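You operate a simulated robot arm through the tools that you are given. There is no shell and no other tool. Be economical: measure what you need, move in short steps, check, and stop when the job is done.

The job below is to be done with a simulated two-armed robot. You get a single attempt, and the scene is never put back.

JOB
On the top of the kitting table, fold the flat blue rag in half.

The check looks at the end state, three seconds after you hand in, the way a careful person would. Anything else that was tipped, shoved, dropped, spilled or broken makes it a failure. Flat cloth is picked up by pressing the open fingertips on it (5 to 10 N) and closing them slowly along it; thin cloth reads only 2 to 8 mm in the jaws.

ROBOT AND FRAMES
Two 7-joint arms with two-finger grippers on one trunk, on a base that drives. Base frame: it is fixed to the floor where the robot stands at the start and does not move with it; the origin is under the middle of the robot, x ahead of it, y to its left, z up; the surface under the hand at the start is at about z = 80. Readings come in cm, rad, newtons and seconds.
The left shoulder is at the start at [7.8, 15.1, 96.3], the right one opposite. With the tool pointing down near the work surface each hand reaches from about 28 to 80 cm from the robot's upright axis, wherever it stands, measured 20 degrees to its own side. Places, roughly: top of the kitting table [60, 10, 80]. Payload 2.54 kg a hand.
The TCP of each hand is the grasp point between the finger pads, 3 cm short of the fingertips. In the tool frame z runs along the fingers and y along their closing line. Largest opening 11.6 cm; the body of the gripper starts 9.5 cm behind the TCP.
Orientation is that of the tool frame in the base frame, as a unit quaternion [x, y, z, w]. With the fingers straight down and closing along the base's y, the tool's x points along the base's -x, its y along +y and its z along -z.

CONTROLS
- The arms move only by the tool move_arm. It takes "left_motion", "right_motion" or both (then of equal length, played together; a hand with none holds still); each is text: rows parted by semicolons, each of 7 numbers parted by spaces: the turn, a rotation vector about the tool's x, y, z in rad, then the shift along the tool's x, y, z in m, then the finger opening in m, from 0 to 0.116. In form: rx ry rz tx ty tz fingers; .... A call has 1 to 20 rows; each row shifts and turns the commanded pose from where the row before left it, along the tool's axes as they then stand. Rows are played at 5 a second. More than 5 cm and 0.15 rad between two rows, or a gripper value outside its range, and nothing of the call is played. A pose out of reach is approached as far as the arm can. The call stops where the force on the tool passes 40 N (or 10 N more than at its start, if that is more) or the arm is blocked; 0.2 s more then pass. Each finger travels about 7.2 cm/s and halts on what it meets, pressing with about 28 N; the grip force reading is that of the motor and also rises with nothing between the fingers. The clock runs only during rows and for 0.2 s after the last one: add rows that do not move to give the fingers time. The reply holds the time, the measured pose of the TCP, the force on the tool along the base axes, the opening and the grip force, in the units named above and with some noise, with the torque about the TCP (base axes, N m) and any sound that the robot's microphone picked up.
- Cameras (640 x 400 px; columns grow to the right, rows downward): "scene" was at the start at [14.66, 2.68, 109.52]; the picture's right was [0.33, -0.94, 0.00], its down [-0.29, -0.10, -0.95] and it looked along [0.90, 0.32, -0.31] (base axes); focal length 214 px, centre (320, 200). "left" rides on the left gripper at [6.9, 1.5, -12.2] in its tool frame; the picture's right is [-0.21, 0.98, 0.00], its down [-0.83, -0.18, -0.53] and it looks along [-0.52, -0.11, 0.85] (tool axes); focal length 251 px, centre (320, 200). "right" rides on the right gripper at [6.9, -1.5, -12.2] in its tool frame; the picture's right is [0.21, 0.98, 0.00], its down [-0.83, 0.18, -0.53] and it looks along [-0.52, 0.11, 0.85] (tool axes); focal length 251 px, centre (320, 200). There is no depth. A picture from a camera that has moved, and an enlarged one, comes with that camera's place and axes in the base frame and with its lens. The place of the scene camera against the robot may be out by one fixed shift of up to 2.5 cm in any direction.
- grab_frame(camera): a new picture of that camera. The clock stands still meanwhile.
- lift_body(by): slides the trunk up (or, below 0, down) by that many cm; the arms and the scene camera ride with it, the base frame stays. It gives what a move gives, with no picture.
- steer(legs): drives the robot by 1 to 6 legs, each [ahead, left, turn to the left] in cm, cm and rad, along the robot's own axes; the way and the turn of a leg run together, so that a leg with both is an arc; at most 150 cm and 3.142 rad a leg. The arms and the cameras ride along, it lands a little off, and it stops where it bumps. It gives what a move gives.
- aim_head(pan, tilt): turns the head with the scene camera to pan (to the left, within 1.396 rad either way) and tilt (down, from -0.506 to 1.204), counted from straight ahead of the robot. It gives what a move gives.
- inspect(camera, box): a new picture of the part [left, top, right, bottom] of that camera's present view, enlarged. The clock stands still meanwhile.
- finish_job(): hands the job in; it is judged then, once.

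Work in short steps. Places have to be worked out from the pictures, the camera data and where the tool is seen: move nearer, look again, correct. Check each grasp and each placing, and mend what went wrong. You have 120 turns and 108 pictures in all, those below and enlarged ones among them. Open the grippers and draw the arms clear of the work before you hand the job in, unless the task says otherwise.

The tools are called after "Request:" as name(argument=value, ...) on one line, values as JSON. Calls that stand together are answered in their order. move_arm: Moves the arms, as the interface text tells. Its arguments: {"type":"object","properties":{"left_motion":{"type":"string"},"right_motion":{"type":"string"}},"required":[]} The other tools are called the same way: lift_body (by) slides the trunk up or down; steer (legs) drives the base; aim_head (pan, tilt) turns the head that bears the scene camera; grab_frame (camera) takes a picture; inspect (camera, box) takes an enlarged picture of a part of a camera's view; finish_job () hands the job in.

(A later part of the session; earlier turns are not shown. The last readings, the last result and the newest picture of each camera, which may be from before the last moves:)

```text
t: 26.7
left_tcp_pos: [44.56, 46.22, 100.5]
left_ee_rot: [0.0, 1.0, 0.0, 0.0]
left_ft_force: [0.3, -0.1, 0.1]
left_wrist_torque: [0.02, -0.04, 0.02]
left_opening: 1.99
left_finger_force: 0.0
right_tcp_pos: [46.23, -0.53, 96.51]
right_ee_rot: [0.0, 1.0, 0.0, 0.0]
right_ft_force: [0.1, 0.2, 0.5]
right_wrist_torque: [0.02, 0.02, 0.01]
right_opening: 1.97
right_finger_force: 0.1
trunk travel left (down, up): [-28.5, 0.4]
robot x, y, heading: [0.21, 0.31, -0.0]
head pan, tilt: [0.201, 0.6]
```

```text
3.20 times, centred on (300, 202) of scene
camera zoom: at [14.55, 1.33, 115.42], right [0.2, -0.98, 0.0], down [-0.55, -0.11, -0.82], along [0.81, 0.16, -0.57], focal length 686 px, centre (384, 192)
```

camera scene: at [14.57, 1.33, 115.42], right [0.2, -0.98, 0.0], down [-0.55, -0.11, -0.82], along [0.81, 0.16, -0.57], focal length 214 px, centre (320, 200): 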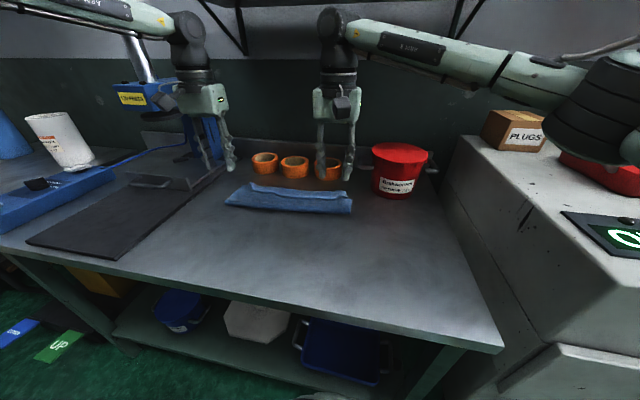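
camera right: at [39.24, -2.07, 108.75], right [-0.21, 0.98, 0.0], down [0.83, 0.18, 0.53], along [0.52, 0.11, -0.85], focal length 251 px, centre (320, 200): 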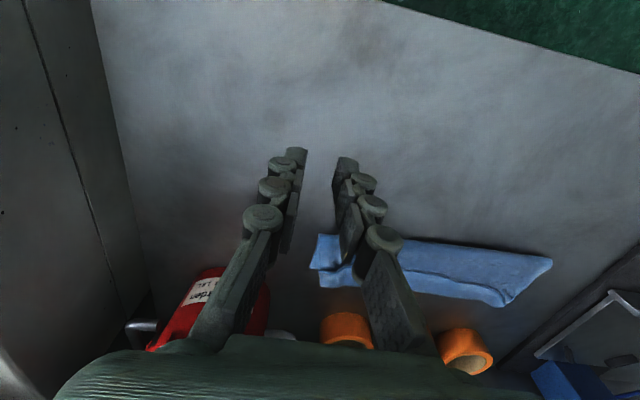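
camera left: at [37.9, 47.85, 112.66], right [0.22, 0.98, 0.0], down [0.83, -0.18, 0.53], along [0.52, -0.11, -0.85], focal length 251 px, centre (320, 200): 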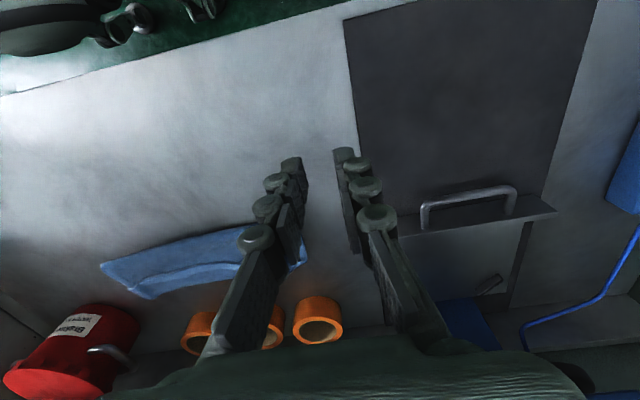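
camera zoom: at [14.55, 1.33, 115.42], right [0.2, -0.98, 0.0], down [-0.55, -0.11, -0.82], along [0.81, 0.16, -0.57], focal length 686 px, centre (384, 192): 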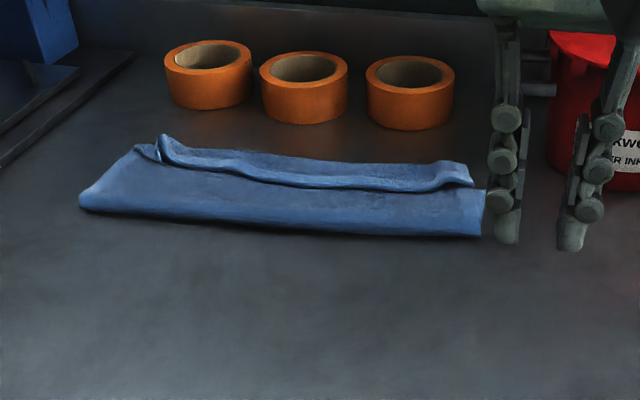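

The back strip looks raised or curled. I zoom in on it from both wrist cameras.

Request:
inspect(camera="right", box=[290, 215, 570, 325])

Request:
inspect(camera="left", box=[80, 200, 320, 330])

Request:
inspect(camera="scene", box=[215, 170, 365, 225])

```text
2.29 times, centred on (430, 270) of right
camera zoom: at [39.24, -2.07, 108.75], right [-0.21, 0.98, 0.0], down [0.83, 0.18, 0.53], along [0.52, 0.11, -0.85], focal length 575 px, centre (69, 40)
```

zoom: 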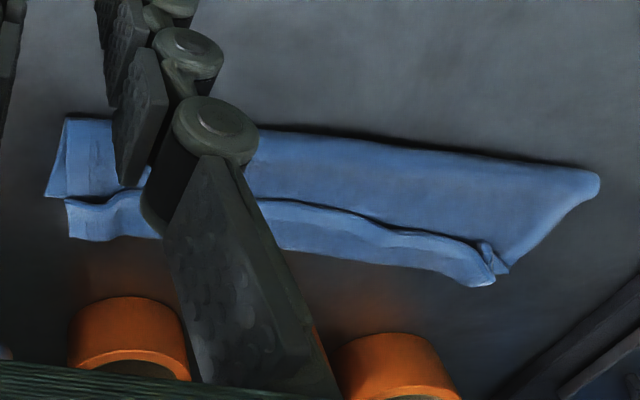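

```text
2.67 times, centred on (200, 265) of left
camera zoom: at [37.9, 47.85, 112.66], right [0.22, 0.98, 0.0], down [0.83, -0.18, 0.53], along [0.52, -0.11, -0.85], focal length 670 px, centre (640, 27)
```

zoom: 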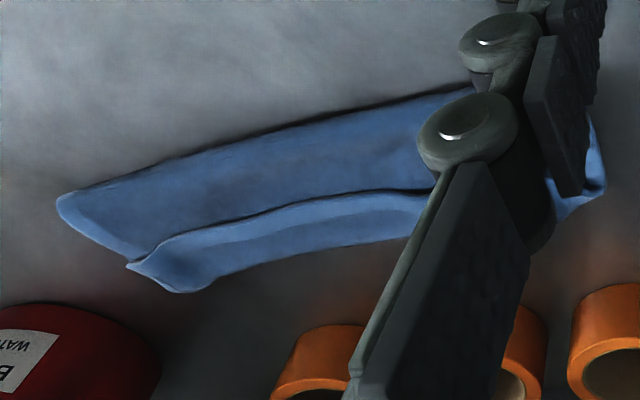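

```text
4.27 times, centred on (290, 198) of scene
camera zoom: at [14.55, 1.33, 115.42], right [0.2, -0.98, 0.0], down [-0.55, -0.11, -0.82], along [0.81, 0.16, -0.57], focal length 915 px, centre (448, 211)
```

zoom: 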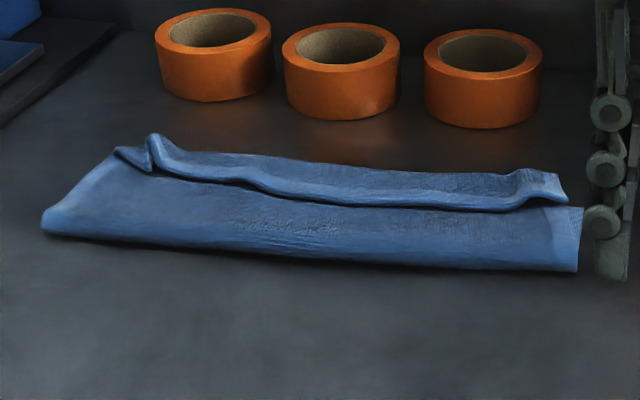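

This explains it. Because the hands stayed vertical, the gripped front edge kept pointing toward the robot, so about 5 cm of the top layer is curled back as a lip, with the true lower edge under it near x≈70. I will unfold it by that lip, then fold back-to-front, where I can tilt the hands. First I move above the lip ends.

Request:
move_arm(left_motion="0 0 0 -0.0285 -0.0149 0.004 0.04; 0 0 0 -0.0285 -0.0149 0.004 0.04; 0 0 0 -0.0285 -0.0149 0.004 0.04; 0 0 0 -0.0285 -0.0149 0.004 0.04; 0 0 0 -0.0285 -0.0149 0.004 0.04; 0 0 0 -0.0285 -0.0149 0.004 0.04; 0 0 0 -0.0285 -0.0149 0.004 0.04; 0 0 0 -0.0285 -0.0149 0.004 0.04; 0 0 0 0 0 0.025 0.04; 0 0 0 0 0 0.025 0.04; 0 0 0 0 0 0.025 0.04; 0 0 0 0 0 0.025 0.04; 0 0 0 0 0 0 0.04", right_motion="0 0 0 -0.0277 0.0102 0 0.04; 0 0 0 -0.0277 0.0102 0 0.04; 0 0 0 -0.0277 0.0102 0 0.04; 0 0 0 -0.0277 0.0102 0 0.04; 0 0 0 -0.0277 0.0102 0 0.04; 0 0 0 -0.0277 0.0102 0 0.04; 0 0 0 -0.0277 0.0102 0 0.04; 0 0 0 -0.0277 0.0102 0 0.04; 0 0 0 0 0 0.023 0.04; 0 0 0 0 0 0.023 0.04; 0 0 0 0 0 0.023 0.04; 0 0 0 0 0 0.023 0.04; 0 0 0 0 0 0 0.04")

Request:
grab_frame(camera="right")

Request:
grab_frame(camera="left")

```text
t: 29.5
left_tcp_pos: [67.76, 34.41, 87.24]
left_ee_rot: [0.0, 1.0, -0.001, 0.0]
left_ft_force: [0.2, 0.0, -0.2]
left_wrist_torque: [-0.01, 0.01, 0.01]
left_opening: 4.0
left_finger_force: 0.0
right_tcp_pos: [68.0, 7.53, 87.34]
right_ee_rot: [0.0, 1.0, 0.0, 0.0]
right_ft_force: [-0.7, -0.1, -0.2]
right_wrist_torque: [0.01, -0.01, 0.0]
right_opening: 3.99
right_finger_force: 0.1
trunk travel left (down, up): [-28.5, 0.4]
robot x, y, heading: [0.08, -0.12, -0.001]
head pan, tilt: [0.201, 0.6]
```

```text
68 pictures are left
camera right: at [61.04, 5.99, 99.57], right [-0.21, 0.98, 0.0], down [0.83, 0.18, 0.53], along [0.52, 0.11, -0.85], focal length 251 px, centre (320, 200)
```

right: 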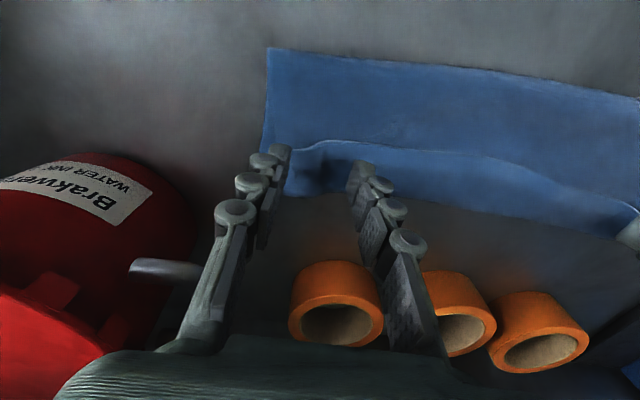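

```text
67 pictures are left
camera left: at [60.88, 35.97, 99.51], right [0.21, 0.98, 0.0], down [0.83, -0.18, 0.53], along [0.52, -0.11, -0.85], focal length 251 px, centre (320, 200)
```

left: 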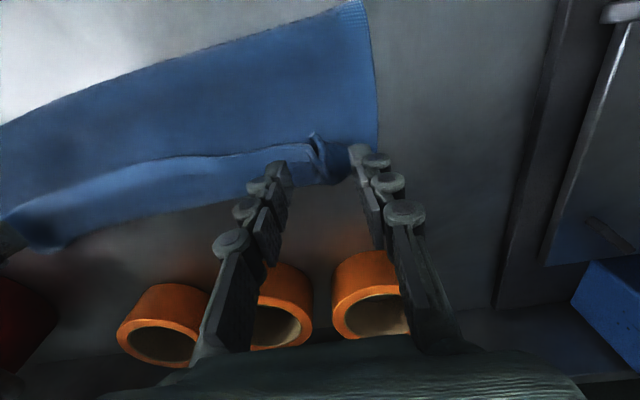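

The fingers straddle the lip ends well. I lower to touch, in small steps.

Request:
move_arm(left_motion="0 0 0 0 0 0.015 0.037; 0 0 0 0 0 0.012 0.037; 0 0 0 0 0 0.006 0.037; 0 0 0 0 0 0.003 0.037; 0 0 0 0 0 0 0.037", right_motion="0 0 0 0 0 0.015 0.037; 0 0 0 0 0 0.012 0.037; 0 0 0 0 0 0.006 0.037; 0 0 0 0 0 0.003 0.037; 0 0 0 0 0 0 0.037")

```text
t: 30.7
left_tcp_pos: [67.76, 34.38, 83.78]
left_ee_rot: [0.0, 1.0, 0.0, 0.001]
left_ft_force: [-0.5, -0.6, 3.9]
left_wrist_torque: [-0.06, 0.03, -0.05]
left_opening: 3.7
left_finger_force: 0.1
right_tcp_pos: [67.98, 7.62, 83.86]
right_ee_rot: [0.0, 1.0, 0.0, 0.001]
right_ft_force: [-0.2, 0.4, 5.3]
right_wrist_torque: [-0.02, -0.02, 0.04]
right_opening: 3.69
right_finger_force: 0.1
trunk travel left (down, up): [-28.5, 0.4]
robot x, y, heading: [0.21, -0.17, -0.0]
head pan, tilt: [0.201, 0.6]
```

Light contact of 4–5 N. I close slowly on the lip ridges.

Request:
move_arm(left_motion="0 0 0 0 0 0 0.034; 0 0 0 0 0 0 0.03; 0 0 0 0 0 0 0.026; 0 0 0 0 0 0 0.022; 0 0 0 0 0 0 0.018; 0 0 0 0 0 0 0.014; 0 0 0 0 0 0 0.01; 0 0 0 0 0 0 0.006; 0 0 0 0 0 0 0.002; 0 0 0 0 0 0 0; 0 0 0 0 0 0 0; 0 0 0 0 0 0 0", right_motion="0 0 0 0 0 0 0.034; 0 0 0 0 0 0 0.03; 0 0 0 0 0 0 0.026; 0 0 0 0 0 0 0.022; 0 0 0 0 0 0 0.018; 0 0 0 0 0 0 0.014; 0 0 0 0 0 0 0.01; 0 0 0 0 0 0 0.006; 0 0 0 0 0 0 0.002; 0 0 0 0 0 0 0; 0 0 0 0 0 0 0; 0 0 0 0 0 0 0")

Request:
move_arm(left_motion="0 0 0 0 0 -0.01 0; 0 0 0 0 0 -0.015 0; 0 0 0 0 0 -0.015 0; 0 0 0 0 0 0 0", right_motion="0 0 0 0 0 -0.01 0; 0 0 0 0 0 -0.015 0; 0 0 0 0 0 -0.015 0; 0 0 0 0 0 0 0")

Request:
grab_frame(camera="right")

Request:
grab_frame(camera="left")

Request:
inspect(camera="scene", box=[200, 140, 400, 265])

```text
t: 33.3
left_tcp_pos: [67.64, 34.3, 83.85]
left_ee_rot: [0.0, 1.0, -0.001, -0.001]
left_ft_force: [0.0, -6.2, 2.9]
left_wrist_torque: [-0.15, 0.02, 0.03]
left_opening: 0.6
left_finger_force: 28.5
right_tcp_pos: [68.03, 7.68, 83.86]
right_ee_rot: [0.0, 1.0, 0.0, 0.0]
right_ft_force: [0.8, 5.1, 4.0]
right_wrist_torque: [0.15, 0.0, 0.02]
right_opening: 0.39
right_finger_force: 27.8
trunk travel left (down, up): [-28.5, 0.4]
robot x, y, heading: [-0.08, -0.13, 0.002]
head pan, tilt: [0.201, 0.6]
```

```text
t: 34.3
left_tcp_pos: [67.77, 34.49, 87.74]
left_ee_rot: [0.0, 1.0, 0.0, 0.0]
left_ft_force: [0.9, -5.0, -0.2]
left_wrist_torque: [-0.15, 0.0, 0.02]
left_opening: 0.59
left_finger_force: 28.4
right_tcp_pos: [68.21, 7.69, 87.77]
right_ee_rot: [0.0, 1.0, 0.0, -0.001]
right_ft_force: [0.0, 5.0, -0.5]
right_wrist_torque: [0.16, -0.01, 0.02]
right_opening: 0.41
right_finger_force: 27.9
trunk travel left (down, up): [-28.5, 0.4]
robot x, y, heading: [0.05, 0.14, -0.0]
head pan, tilt: [0.201, 0.6]
```

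```text
66 pictures are left
camera right: at [61.23, 6.11, 99.97], right [-0.21, 0.98, 0.0], down [0.83, 0.18, 0.53], along [0.52, 0.12, -0.85], focal length 251 px, centre (320, 200)
```

right: 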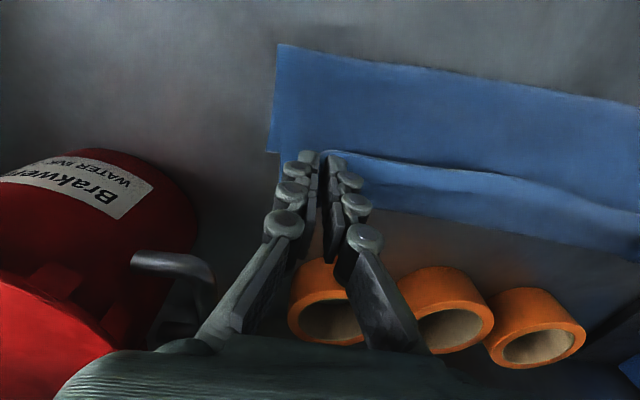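

```text
65 pictures are left
camera left: at [60.9, 36.02, 99.95], right [0.21, 0.98, 0.0], down [0.83, -0.18, 0.53], along [0.52, -0.11, -0.85], focal length 251 px, centre (320, 200)
```

left: 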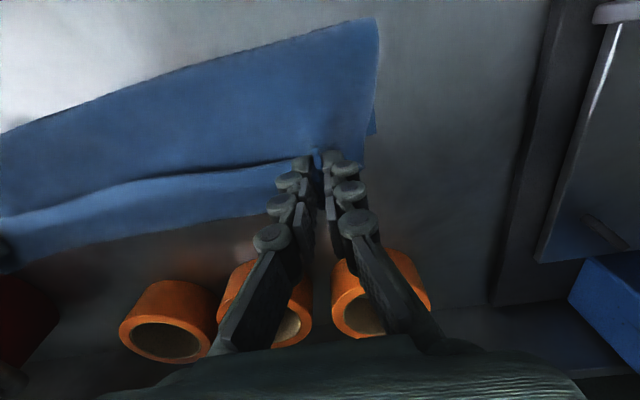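

```text
3.20 times, centred on (300, 202) of scene
camera zoom: at [14.53, 1.33, 115.42], right [0.2, -0.98, 0.0], down [-0.55, -0.11, -0.82], along [0.81, 0.16, -0.57], focal length 686 px, centre (384, 192)
```

zoom: 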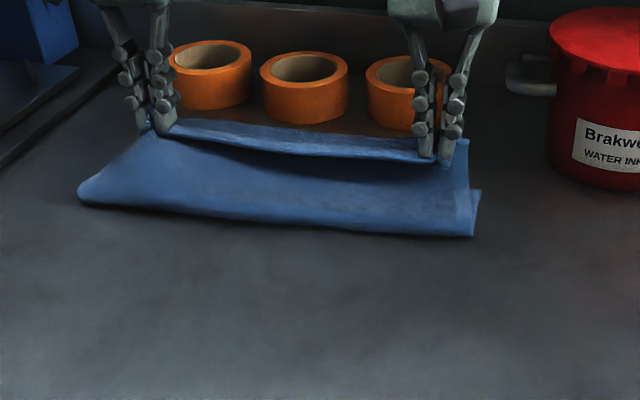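

Both hands hold the lip, with about 5 N of tension between them along y. I move each hand inward 0.5 cm and lift further to see what is held.

Request:
move_arm(left_motion="0 0 0 0 -0.005 -0.01 0; 0 0 0 0.01 0 -0.015 0; 0 0 0 0.01 0 -0.015 0; 0 0 0 0.01 0 -0.015 0; 0 0 0 0 0 0 0", right_motion="0 0 0 0 0.005 -0.01 0; 0 0 0 0.01 0 -0.015 0; 0 0 0 0.01 0 -0.015 0; 0 0 0 0.01 0 -0.015 0; 0 0 0 0 0 0 0")

Request:
grab_frame(camera="right")

Request:
grab_frame(camera="left")

Request:
inspect(camera="scene", box=[200, 130, 400, 255])

```text
t: 35.5
left_tcp_pos: [64.68, 33.92, 93.21]
left_ee_rot: [0.0, 1.0, 0.0, 0.0]
left_ft_force: [-0.4, -1.5, -1.1]
left_wrist_torque: [0.01, -0.01, 0.02]
left_opening: 0.59
left_finger_force: 27.7
right_tcp_pos: [65.24, 7.96, 93.1]
right_ee_rot: [0.0, 1.0, 0.0, 0.0]
right_ft_force: [-0.8, 0.6, 0.7]
right_wrist_torque: [0.05, -0.03, 0.03]
right_opening: 0.38
right_finger_force: 28.2
trunk travel left (down, up): [-28.5, 0.4]
robot x, y, heading: [-0.04, -0.25, 0.001]
head pan, tilt: [0.201, 0.6]
```

```text
63 pictures are left
camera right: at [58.26, 6.45, 105.4], right [-0.21, 0.98, 0.0], down [0.83, 0.18, 0.53], along [0.52, 0.11, -0.85], focal length 251 px, centre (320, 200)
```

right: 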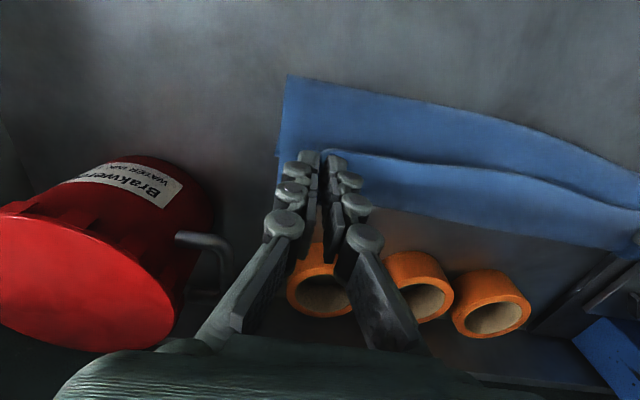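

```text
62 pictures are left
camera left: at [57.8, 35.62, 105.4], right [0.21, 0.98, 0.0], down [0.83, -0.18, 0.53], along [0.52, -0.11, -0.85], focal length 251 px, centre (320, 200)
```

left: 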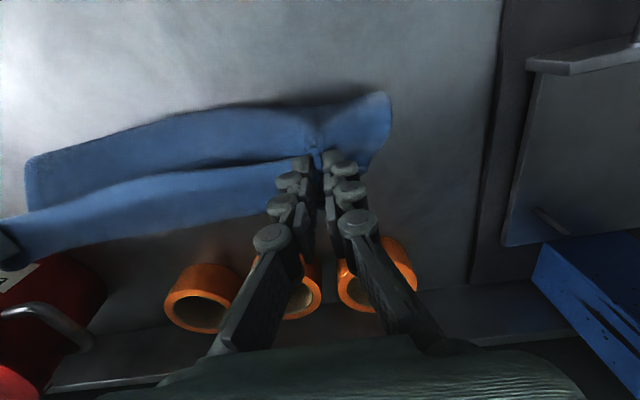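

```text
3.20 times, centred on (300, 192) of scene
camera zoom: at [14.55, 1.34, 115.42], right [0.2, -0.98, 0.0], down [-0.55, -0.11, -0.82], along [0.81, 0.16, -0.57], focal length 686 px, centre (384, 224)
```

zoom: 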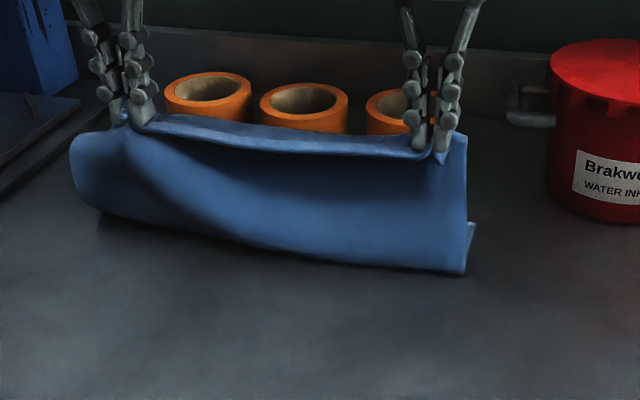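

The left hand seems to have pinched a bit of the layer below too, but that still allows unfolding. I sweep both hands back toward the robot along an arc to reopen the cloth.

Request:
move_arm(left_motion="0 0 0 0.015 0 -0.003 0; 0 0 0 0.015 0 -0.003 0; 0 0 0 0.015 0 0 0; 0 0 0 0.015 0 0 0; 0 0 0 0.015 0 0.004 0; 0 0 0 0.015 0 0.006 0; 0 0 0 0.015 0 0.008 0; 0 0 0 0.015 0 0.009 0; 0 0 0 0.015 0 0.011 0; 0 0 0 0.015 0 0.013 0; 0 0 0 0.015 0 0.013 0; 0 0 0 0.015 0 0.013 0; 0 0 0 0 0 0 0", right_motion="0 0 0 0.015 0 -0.003 0; 0 0 0 0.015 0 -0.003 0; 0 0 0 0.015 0 0 0; 0 0 0 0.015 0 0 0; 0 0 0 0.015 0 0.004 0; 0 0 0 0.015 0 0.006 0; 0 0 0 0.015 0 0.008 0; 0 0 0 0.015 0 0.009 0; 0 0 0 0.015 0 0.011 0; 0 0 0 0.015 0 0.013 0; 0 0 0 0.015 0 0.013 0; 0 0 0 0.015 0 0.013 0; 0 0 0 0 0 0 0")

Request:
grab_frame(camera="right")

Request:
grab_frame(camera="left")

Request:
inspect(camera="scene", box=[180, 150, 400, 287])

```text
t: 38.3
left_tcp_pos: [46.87, 33.96, 86.0]
left_ee_rot: [0.0, 1.0, -0.001, 0.0]
left_ft_force: [0.1, -0.4, -0.2]
left_wrist_torque: [0.01, 0.02, -0.03]
left_opening: 0.57
left_finger_force: 28.0
right_tcp_pos: [46.94, 8.22, 86.03]
right_ee_rot: [0.001, 1.0, 0.0, 0.0]
right_ft_force: [0.3, 0.1, -0.6]
right_wrist_torque: [0.01, 0.0, 0.02]
right_opening: 0.36
right_finger_force: 28.2
trunk travel left (down, up): [-28.5, 0.4]
robot x, y, heading: [-0.08, 0.38, -0.0]
head pan, tilt: [0.201, 0.6]
```

```text
60 pictures are left
camera right: at [40.09, 6.59, 98.22], right [-0.21, 0.98, 0.0], down [0.83, 0.18, 0.53], along [0.52, 0.12, -0.85], focal length 251 px, centre (320, 200)
```

right: 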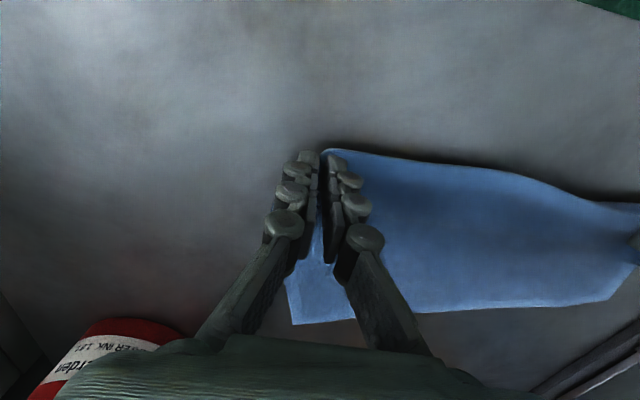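

```text
59 pictures are left
camera left: at [39.96, 35.61, 98.28], right [0.21, 0.98, 0.0], down [0.83, -0.18, 0.53], along [0.52, -0.11, -0.85], focal length 251 px, centre (320, 200)
```

left: 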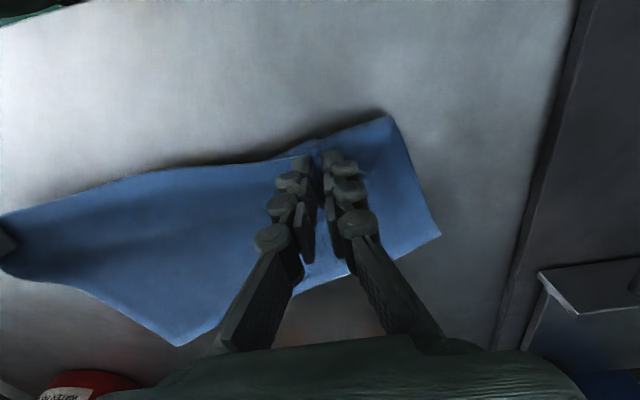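

```text
2.91 times, centred on (290, 218) of scene
camera zoom: at [14.53, 1.33, 115.43], right [0.2, -0.98, 0.0], down [-0.55, -0.11, -0.83], along [0.81, 0.16, -0.56], focal length 624 px, centre (407, 146)
```

zoom: 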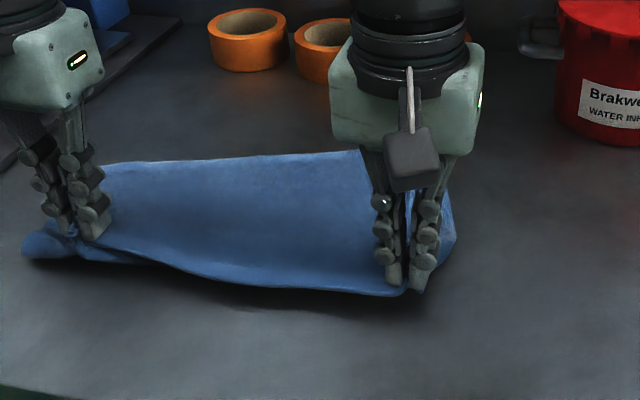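

The cloth is reopened, but the left hand pulled more, so it lies rotated about 20° (back edge from about (69.7,9.8) to (57.3,43.5)). I lay it down, release and back off upward for a clear look.

Request:
move_arm(left_motion="0 0 0 0 0 0.01 0; 0 0 0 0 0 0.01 0; 0 0 0 0 0 0.003 0; 0 0 0 0 0 0 0.01; 0 0 0 0 0 0 0.025; 0 0 0 0 0 0 0.04; 0 0 0 0 0 0 0.04; 0 0 0 0 0 -0.01 0.04; 0 0 0 0 0 -0.03 0.04; 0 0 0 0.01 0.01 -0.04 0.04; 0 0 0 0.03 0.03 -0.01 0.03; 0 0 0 0.03 0.03 -0.01 0.03; 0 0 0 0.02 0.03 0 0.03; 0 0 0 0 0 0 0.03", right_motion="0 0 0 0 0 0.01 0; 0 0 0 0 0 0.01 0; 0 0 0 0 0 0.003 0; 0 0 0 0 0 0 0.01; 0 0 0 0 0 0 0.025; 0 0 0 0 0 0 0.04; 0 0 0 0 0 0 0.04; 0 0 0 0 0 -0.01 0.04; 0 0 0 0 0 -0.03 0.04; 0 0 0 0.01 -0.01 -0.04 0.04; 0 0 0 0.03 -0.03 -0.01 0.03; 0 0 0 0.03 -0.03 -0.01 0.03; 0 0 0 0.02 -0.03 0 0.03; 0 0 0 0 0 0 0.03")

Request:
grab_frame(camera="right")

Request:
grab_frame(camera="left")

Request:
inspect(camera="scene", box=[180, 150, 400, 287])

```text
t: 41.3
left_tcp_pos: [37.72, 43.86, 93.79]
left_ee_rot: [0.0, 1.0, 0.0, -0.001]
left_ft_force: [0.3, -0.2, -0.5]
left_wrist_torque: [-0.05, -0.02, 0.01]
left_opening: 3.0
left_finger_force: 0.0
right_tcp_pos: [38.0, -1.97, 93.6]
right_ee_rot: [0.0, 1.0, 0.0, 0.0]
right_ft_force: [-0.2, 0.5, 0.4]
right_wrist_torque: [-0.02, 0.05, -0.03]
right_opening: 2.98
right_finger_force: 0.0
trunk travel left (down, up): [-28.5, 0.4]
robot x, y, heading: [-0.06, 0.5, -0.003]
head pan, tilt: [0.201, 0.6]
```

```text
57 pictures are left
camera right: at [31.11, -3.41, 105.85], right [-0.21, 0.98, 0.0], down [0.83, 0.18, 0.53], along [0.52, 0.11, -0.85], focal length 251 px, centre (320, 200)
```

right: 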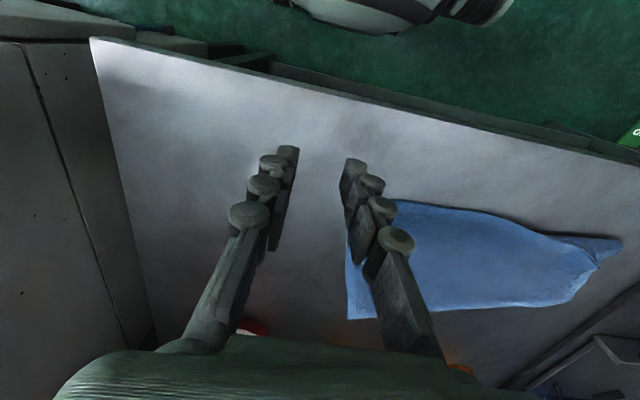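

```text
56 pictures are left
camera left: at [30.88, 45.51, 106.01], right [0.22, 0.98, 0.0], down [0.83, -0.18, 0.53], along [0.52, -0.12, -0.85], focal length 251 px, centre (320, 200)
```

left: 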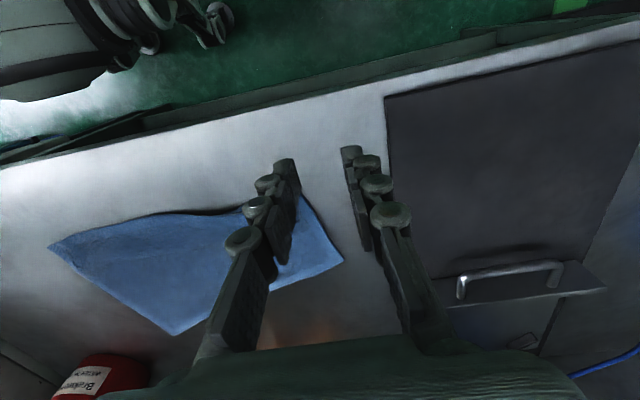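

```text
2.91 times, centred on (290, 218) of scene
camera zoom: at [14.57, 1.37, 115.41], right [0.2, -0.98, 0.0], down [-0.55, -0.11, -0.82], along [0.81, 0.16, -0.57], focal length 624 px, centre (407, 146)
```

zoom: 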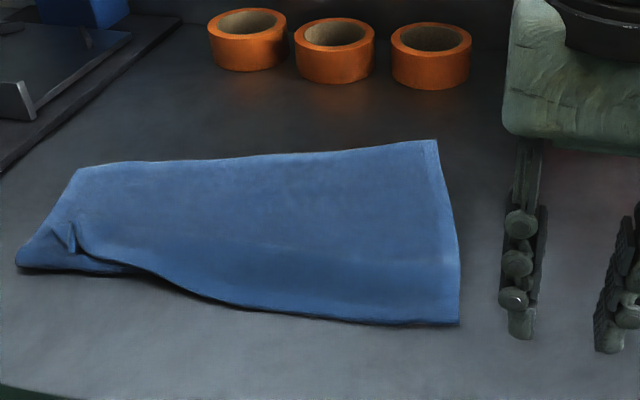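

The right part is flat, but the left-front corner area still has a fold. I shift the left hand further left for a close look at that corner.

Request:
move_arm(left_motion="0 0 0 0 0.03 0 0.02; 0 0 0 0 0.03 0 0.02; 0 0 0 0 0.03 0 0.02; 0 0 0 0 0.02 0 0.02; 0 0 0 0 0 0 0.02")

Request:
inspect(camera="left", box=[40, 140, 280, 290])

Request:
inspect(camera="scene", box=[180, 185, 260, 235])

```text
t: 42.5
left_tcp_pos: [37.79, 53.88, 93.78]
left_ee_rot: [0.0, 1.0, 0.001, 0.0]
left_ft_force: [0.2, 0.4, -0.1]
left_wrist_torque: [-0.02, 0.0, 0.0]
left_opening: 2.02
left_finger_force: 0.0
left hand out of reach, approached as far as the arm can: row 4
right_tcp_pos: [38.04, -1.9, 93.65]
right_ee_rot: [0.0, 1.0, 0.0, 0.0]
right_ft_force: [0.5, -0.1, 1.0]
right_wrist_torque: [-0.03, 0.03, 0.02]
right_opening: 2.99
right_finger_force: 0.2
trunk travel left (down, up): [-28.5, 0.4]
robot x, y, heading: [-0.11, 0.07, -0.003]
head pan, tilt: [0.201, 0.6]
```

```text
2.67 times, centred on (160, 215) of left
camera zoom: at [30.95, 55.52, 105.94], right [0.21, 0.98, 0.0], down [0.83, -0.18, 0.53], along [0.52, -0.11, -0.85], focal length 670 px, centre (747, 160)
```

zoom: 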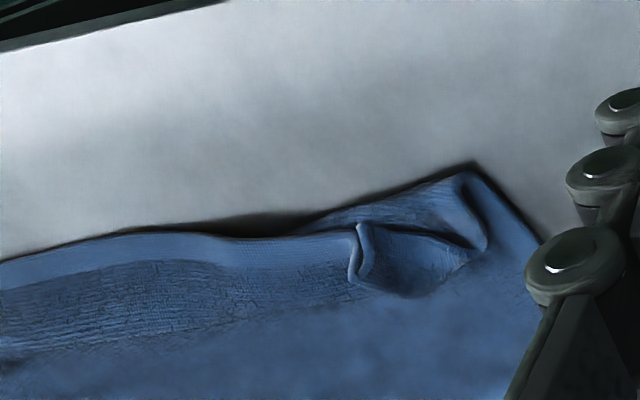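

```text
8.00 times, centred on (220, 210) of scene
camera zoom: at [14.55, 1.37, 115.42], right [0.2, -0.98, 0.0], down [-0.55, -0.11, -0.82], along [0.81, 0.16, -0.57], focal length 1716 px, centre (1120, 120)
```

zoom: 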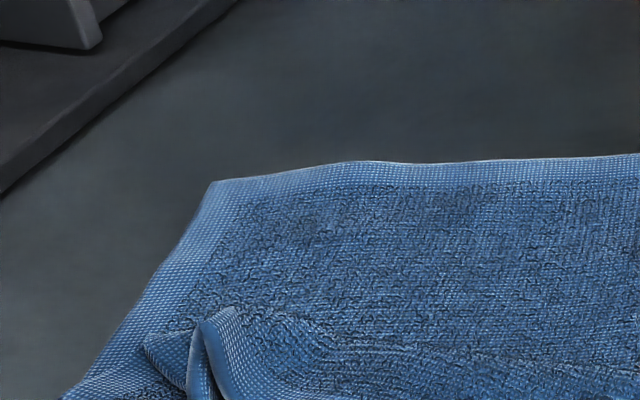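

The left-front corner is Z-folded on itself, with its corner near (47.9,39.5). My plan is to grip both front corners and lift the cloth hanging so gravity straightens it. Then I lay it down so it folds with the final motion toward the robot, which avoids the lip. I start with the left corner.

Request:
move_arm(left_motion="0 0 0 -0.0163 -0.028 0 0.035; 0 0 0 -0.0163 -0.028 0 0.035; 0 0 0 -0.0163 -0.028 0 0.035; 0 0 0 -0.0163 -0.028 0 0.035; 0 0 0 -0.0163 -0.028 0 0.035; 0 0 0 -0.0163 -0.028 0 0.035; 0 0 0 0 0 0.03 0.03; 0 0 0 0 0 0.03 0.03; 0 0 0 0 0 0 0.03")

Request:
grab_frame(camera="left")

Request:
inspect(camera="scene", box=[170, 170, 270, 232])

```text
t: 44.5
left_tcp_pos: [47.56, 37.31, 87.85]
left_ee_rot: [0.0, 1.0, 0.0, 0.0]
left_ft_force: [-0.4, -0.2, -0.2]
left_wrist_torque: [0.0, -0.05, 0.0]
left_opening: 3.03
left_finger_force: 0.1
right_tcp_pos: [38.16, -1.87, 93.63]
right_ee_rot: [0.0, 1.0, 0.0, 0.0]
right_ft_force: [0.8, -0.1, -0.1]
right_wrist_torque: [0.01, 0.02, 0.02]
right_opening: 2.99
right_finger_force: 0.1
trunk travel left (down, up): [-28.5, 0.4]
robot x, y, heading: [-0.04, 0.0, 0.004]
head pan, tilt: [0.201, 0.6]
```

```text
52 pictures are left
camera left: at [40.66, 38.91, 99.98], right [0.21, 0.98, 0.0], down [0.83, -0.18, 0.53], along [0.52, -0.11, -0.85], focal length 251 px, centre (320, 200)
```

left: 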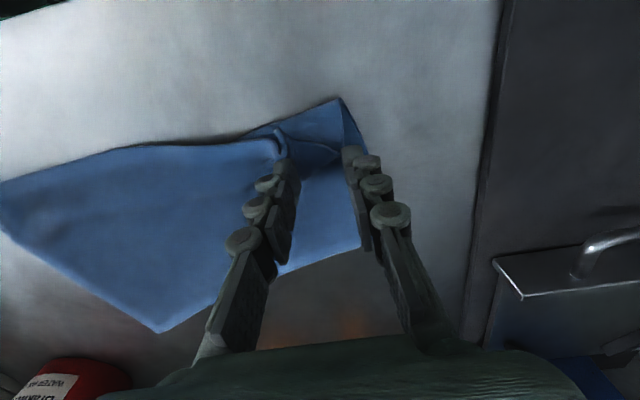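

```text
6.40 times, centred on (220, 201) of scene
camera zoom: at [14.52, 1.33, 115.43], right [0.2, -0.98, 0.0], down [-0.55, -0.11, -0.83], along [0.81, 0.16, -0.56], focal length 1373 px, centre (960, 194)
```

zoom: 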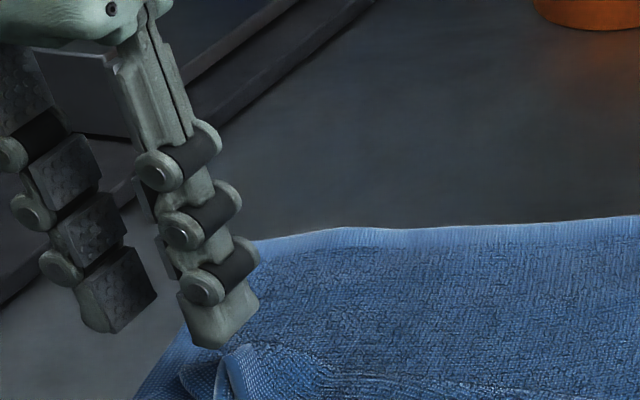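

Request:
inspect(camera="left", box=[220, 80, 400, 195])

```text
3.48 times, centred on (310, 138) of left
camera zoom: at [40.66, 38.91, 99.98], right [0.21, 0.98, 0.0], down [0.83, -0.18, 0.53], along [0.52, -0.11, -0.85], focal length 875 px, centre (355, 417)
```

zoom: 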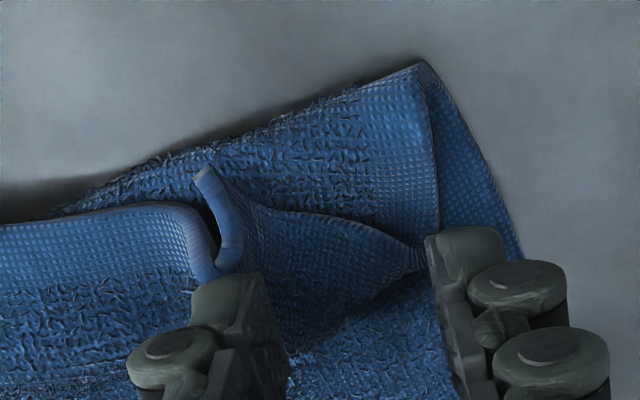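

The close-up is clear: the top flap's front edge runs from about (46,35) to its corner at (48,39). I lower lightly onto it.

Request:
move_arm(left_motion="0 0 0 -0.002 -0.003 0.015 0.032; 0 0 0 0 0 0.015 0.032; 0 0 0 0 0 0.006 0.032; 0 0 0 0 0 0.002 0.032; 0 0 0 0 0 0 0.032")

```text
t: 45.7
left_tcp_pos: [47.73, 36.96, 84.13]
left_ee_rot: [0.0, 1.0, 0.0, 0.001]
left_ft_force: [1.5, -0.6, 4.7]
left_wrist_torque: [-0.11, -0.01, 0.02]
left_opening: 3.21
left_finger_force: 0.0
right_tcp_pos: [37.98, -1.87, 93.64]
right_ee_rot: [0.0, 1.0, 0.0, 0.0]
right_ft_force: [-0.1, 0.0, -1.3]
right_wrist_torque: [0.02, 0.05, 0.0]
right_opening: 3.01
right_finger_force: 0.1
trunk travel left (down, up): [-28.5, 0.4]
robot x, y, heading: [-0.1, 0.01, -0.0]
head pan, tilt: [0.201, 0.6]
```

Contact is 4.7 N at z=84.1. I close slowly, lift a little and look.

Request:
move_arm(left_motion="0 0 0 0 0 0 0.028; 0 0 0 0 0 0 0.024; 0 0 0 0 0 0 0.02; 0 0 0 0 0 0 0.016; 0 0 0 0 0 0 0.012; 0 0 0 0 0 0 0.008; 0 0 0 0 0 0 0.004; 0 0 0 0 0 0 0; 0 0 0 0 0 0 0; 0 0 0 0 0 0 0; 0 0 0 0 0 -0.015 0; 0 0 0 0 0 -0.015 0; 0 0 0 0 0 -0.015 0; 0 0 0 0 0 -0.015 0; 0 0 0 0 0 0 0")

Request:
inspect(camera="left", box=[220, 80, 420, 205])

Request:
inspect(camera="scene", box=[170, 160, 330, 260])

```text
t: 48.9
left_tcp_pos: [47.64, 36.97, 90.25]
left_ee_rot: [0.0, 1.0, 0.0, 0.0]
left_ft_force: [-0.3, -0.3, -0.5]
left_wrist_torque: [0.0, 0.03, 0.01]
left_opening: 0.59
left_finger_force: 27.9
right_tcp_pos: [38.09, -1.95, 93.68]
right_ee_rot: [0.0, 1.0, 0.0, 0.0]
right_ft_force: [-0.2, -0.7, 0.0]
right_wrist_torque: [-0.01, 0.01, 0.02]
right_opening: 3.01
right_finger_force: 0.1
trunk travel left (down, up): [-28.5, 0.4]
robot x, y, heading: [0.1, -0.2, -0.005]
head pan, tilt: [0.201, 0.6]
```

```text
3.20 times, centred on (320, 142) of left
camera zoom: at [40.81, 38.54, 102.38], right [0.21, 0.98, 0.0], down [0.83, -0.18, 0.53], along [0.52, -0.11, -0.85], focal length 805 px, centre (320, 384)
```

zoom: 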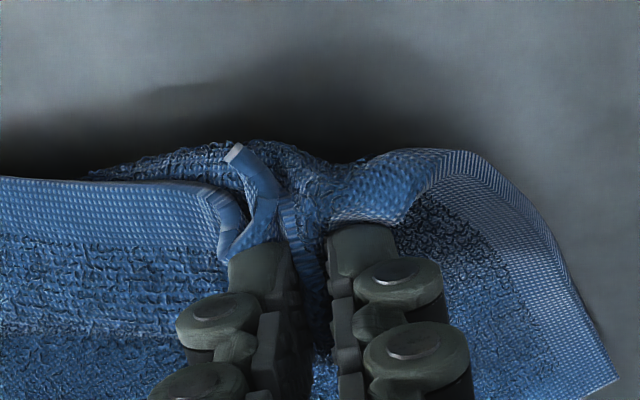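

```text
4.00 times, centred on (250, 210) of scene
camera zoom: at [14.52, 1.34, 115.43], right [0.2, -0.98, 0.0], down [-0.55, -0.11, -0.83], along [0.81, 0.16, -0.56], focal length 858 px, centre (600, 160)
```

zoom: 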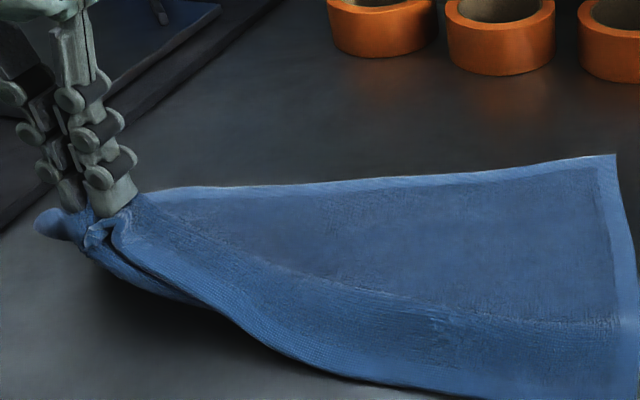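

It caught several layers again. The back edge is a clean single layer, so I'll release here and instead grip both back corners, hang the cloth to unfurl, and fold with a final +x motion. First I release and move clear.

Request:
move_arm(left_motion="0 0 0 0 0 0.02 0; 0 0 0 0 0 0.02 0; 0 0 0 0 0 0.018 0; 0 0 0 0 0 0 0.015; 0 0 0 0 0 0 0.035; 0 0 0 0 0 0 0.04; 0 0 0 0 0 -0.015 0.04; 0 0 0 0 0 -0.03 0.04; 0 0 0 0 0 -0.04 0.04; 0 0 0 -0.03 0.02 0 0.035; 0 0 0 -0.03 0.02 0 0.035; 0 0 0 -0.03 0.01 0 0.035; 0 0 0 0 0 0 0.035", right_motion="0 0 0 0 0 -0.02 0.035; 0 0 0 0 0 0 0.035; 0 0 0 -0.04 0.015 0 0.035; 0 0 0 -0.04 0.015 0 0.035; 0 0 0 -0.04 0.015 0 0.035; 0 0 0 -0.04 0.015 0 0.035; 0 0 0 -0.04 0.015 0 0.035; 0 0 0 -0.04 0.015 0 0.035; 0 0 0 -0.03 0.015 0 0.035; 0 0 0 -0.03 0.01 0 0.035; 0 0 0 0 0 0.03 0.035; 0 0 0 0 0 0.03 0.035; 0 0 0 0 0 0 0.035")

Request:
grab_frame(camera="left")

Request:
grab_frame(camera="right")

```text
t: 51.7
left_tcp_pos: [56.68, 41.94, 92.8]
left_ee_rot: [-0.001, 1.0, 0.0, 0.0]
left_ft_force: [0.0, 0.2, -0.4]
left_wrist_torque: [0.01, -0.02, 0.01]
left_opening: 3.51
left_finger_force: 0.0
right_tcp_pos: [67.7, 9.35, 89.53]
right_ee_rot: [0.001, 1.0, 0.0, 0.0]
right_ft_force: [-0.9, 0.7, 0.6]
right_wrist_torque: [-0.01, -0.02, 0.01]
right_opening: 3.49
right_finger_force: 0.0
right hand out of reach, approached as far as the arm can: row 10
trunk travel left (down, up): [-28.5, 0.4]
robot x, y, heading: [0.02, 0.2, -0.003]
head pan, tilt: [0.201, 0.6]
```

```text
47 pictures are left
camera left: at [49.87, 43.48, 104.97], right [0.21, 0.98, 0.0], down [0.83, -0.18, 0.53], along [0.52, -0.11, -0.85], focal length 251 px, centre (320, 200)
```

left: 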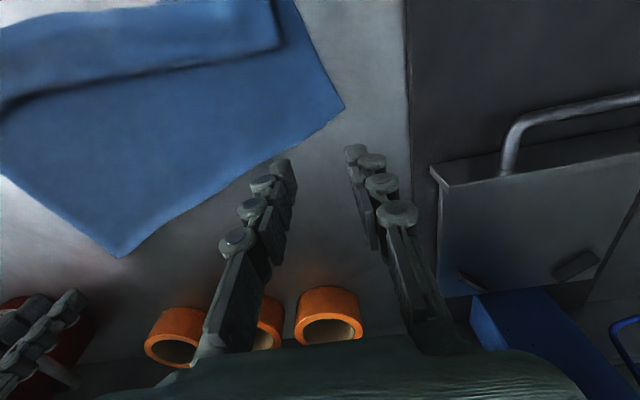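

```text
46 pictures are left
camera right: at [60.72, 7.78, 101.76], right [-0.21, 0.98, 0.0], down [0.83, 0.18, 0.53], along [0.52, 0.11, -0.85], focal length 251 px, centre (320, 200)
```

right: 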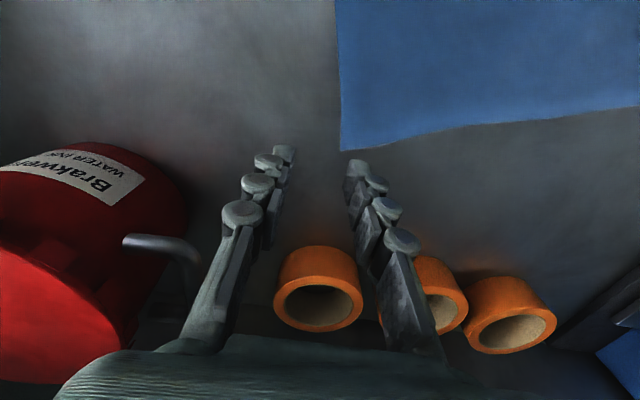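

The back edge now runs from (68.3,11.3) to (55.2,44.6), about 21.6° off. I move each hand over its back corner and yaw both by 0.377 rad to match the edge.

Request:
move_arm(left_motion="0 0 0 0.012 -0.002 0.015 0.035; 0 0 -0.126 0 0 0.015 0.035; 0 0 -0.126 0 0 0.015 0.035; 0 0 -0.125 0 0 0.005 0.035; 0 0 0 0 0 0 0.035; 0 0 0 0 0 0 0.035", right_motion="0 0 0 0.015 0.041 0 0.035; 0 0 -0.126 0 0 0.005 0.035; 0 0 -0.126 0 0 0.005 0.035; 0 0 -0.125 0 0 0.005 0.035; 0 0 0 0 0 0 0.035; 0 0 0 0 0 0 0.035")

Request:
grab_frame(camera="left")

Request:
grab_frame(camera="right")

```text
t: 53.1
left_tcp_pos: [55.43, 41.73, 87.86]
left_ee_rot: [-0.188, 0.982, 0.001, 0.0]
left_ft_force: [-0.1, 0.3, 0.0]
left_wrist_torque: [0.02, -0.01, -0.02]
left_opening: 3.51
left_finger_force: 0.0
right_tcp_pos: [66.26, 13.46, 88.26]
right_ee_rot: [-0.187, 0.982, 0.0, 0.0]
right_ft_force: [-0.2, -0.2, -0.2]
right_wrist_torque: [0.01, -0.01, -0.01]
right_opening: 3.47
right_finger_force: 0.1
trunk travel left (down, up): [-28.5, 0.4]
robot x, y, heading: [-0.16, -0.12, -0.001]
head pan, tilt: [0.201, 0.6]
```

```text
45 pictures are left
camera left: at [48.53, 40.62, 100.0], right [-0.16, 0.99, 0.0], down [0.83, 0.14, 0.53], along [0.53, 0.09, -0.85], focal length 251 px, centre (320, 200)
```

left: 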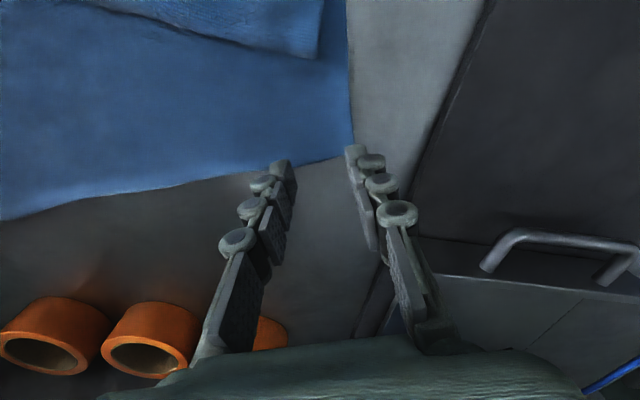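

```text
44 pictures are left
camera right: at [60.44, 9.51, 100.41], right [-0.56, 0.83, 0.0], down [0.7, 0.47, 0.53], along [0.44, 0.3, -0.85], focal length 251 px, centre (320, 200)
```

right: 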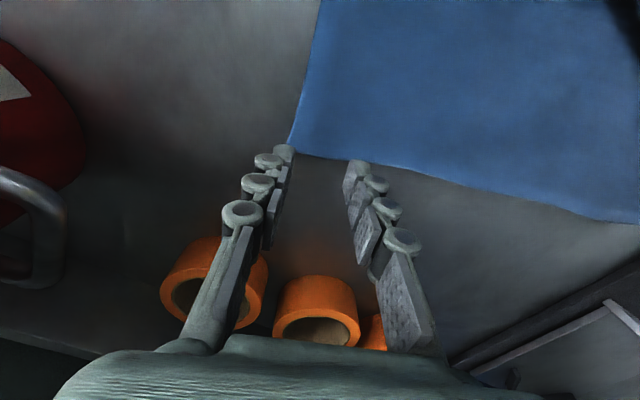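

The alignment is good. I nudge the right hand by +0.6 cm along the edge, 0.4 cm outward, and lower both to just touching.

Request:
move_arm(left_motion="0 0 0 0 0 0.015 0.035; 0 0 0 0 0 0.015 0.035; 0 0 0 0 0 0.01 0.035; 0 0 0 0 0 0.004 0.035; 0 0 0 0 0 0.002 0.035; 0 0 0 0 0 0 0.035", right_motion="0 0 0 -0.004 0.006 0.015 0.035; 0 0 0 0 0 0.015 0.035; 0 0 0 0 0 0.01 0.035; 0 0 0 0 0 0.008 0.035; 0 0 0 0 0 0.002 0.035; 0 0 0 0 0 0 0.035")

```text
t: 54.5
left_tcp_pos: [55.5, 41.58, 83.32]
left_ee_rot: [-0.187, 0.982, 0.0, 0.001]
left_ft_force: [1.2, 1.2, 5.1]
left_wrist_torque: [0.04, 0.0, -0.02]
left_opening: 3.49
left_finger_force: 0.0
right_tcp_pos: [66.46, 14.15, 83.34]
right_ee_rot: [-0.188, 0.982, 0.0, 0.0]
right_ft_force: [0.9, 1.2, 5.6]
right_wrist_torque: [0.02, 0.03, -0.01]
right_opening: 3.53
right_finger_force: 0.0
trunk travel left (down, up): [-28.5, 0.4]
robot x, y, heading: [-0.26, -0.09, -0.001]
head pan, tilt: [0.201, 0.6]
```

Both press at 5–6 N. I close slowly with the inner fingers held still, then lift 4 cm.

Request:
move_arm(left_motion="0 0 0 0 -0.0015 0 0.032; 0 0 0 0 -0.0015 0 0.029; 0 0 0 0 -0.0015 0 0.026; 0 0 0 0 -0.0015 0 0.023; 0 0 0 0 -0.0015 0 0.02; 0 0 0 0 -0.0015 0 0.017; 0 0 0 0 -0.0015 0 0.014; 0 0 0 0 -0.0015 0 0.011; 0 0 0 0 -0.0015 0 0.008; 0 0 0 0 -0.0015 0 0.005; 0 0 0 0 0 0 0.002; 0 0 0 0 0 0 0; 0 0 0 0 0 0 0; 0 0 0 0 0 0 0; 0 0 0 0 0 -0.01 0; 0 0 0 0 0 -0.015 0; 0 0 0 0 0 -0.015 0; 0 0 0 0 0 0 0", right_motion="0 0 0 0 0.0015 0 0.032; 0 0 0 0 0.0015 0 0.029; 0 0 0 0 0.0015 0 0.026; 0 0 0 0 0.0015 0 0.023; 0 0 0 0 0.0015 0 0.02; 0 0 0 0 0.0015 0 0.017; 0 0 0 0 0.0015 0 0.014; 0 0 0 0 0.0015 0 0.011; 0 0 0 0 0.0015 0 0.008; 0 0 0 0 0.0015 0 0.005; 0 0 0 0 0 0 0.002; 0 0 0 0 0 0 0; 0 0 0 0 0 0 0; 0 0 0 0 0 0 0; 0 0 0 0 0 -0.01 0; 0 0 0 0 0 -0.015 0; 0 0 0 0 0 -0.015 0; 0 0 0 0 0 0 0")

Request:
grab_frame(camera="scene")

```text
t: 58.3
left_tcp_pos: [55.95, 40.28, 87.35]
left_ee_rot: [-0.187, 0.982, 0.0, 0.001]
left_ft_force: [-0.7, 0.7, -0.4]
left_wrist_torque: [-0.02, 0.03, 0.01]
left_opening: 0.44
left_finger_force: 27.7
right_tcp_pos: [65.61, 15.36, 87.14]
right_ee_rot: [-0.188, 0.982, 0.0, 0.001]
right_ft_force: [-0.6, 0.4, -0.5]
right_wrist_torque: [0.02, 0.0, -0.02]
right_opening: 0.37
right_finger_force: 27.9
right hand out of reach, approached as far as the arm can: row 17
trunk travel left (down, up): [-28.5, 0.4]
robot x, y, heading: [0.17, -0.03, -0.002]
head pan, tilt: [0.201, 0.6]
```

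```text
43 pictures are left
camera scene: at [14.53, 1.34, 115.42], right [0.2, -0.98, 0.0], down [-0.55, -0.11, -0.82], along [0.81, 0.16, -0.57], focal length 214 px, centre (320, 200)
```

scene: 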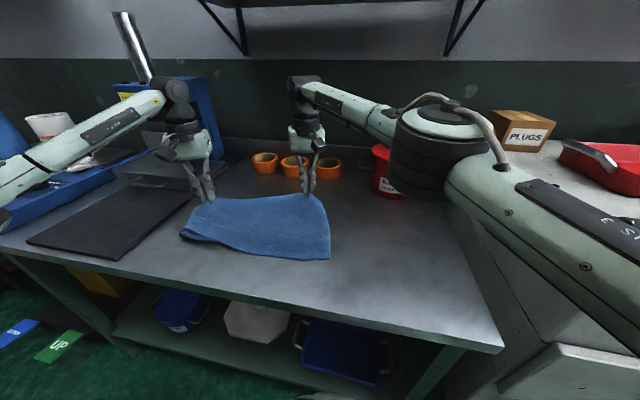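

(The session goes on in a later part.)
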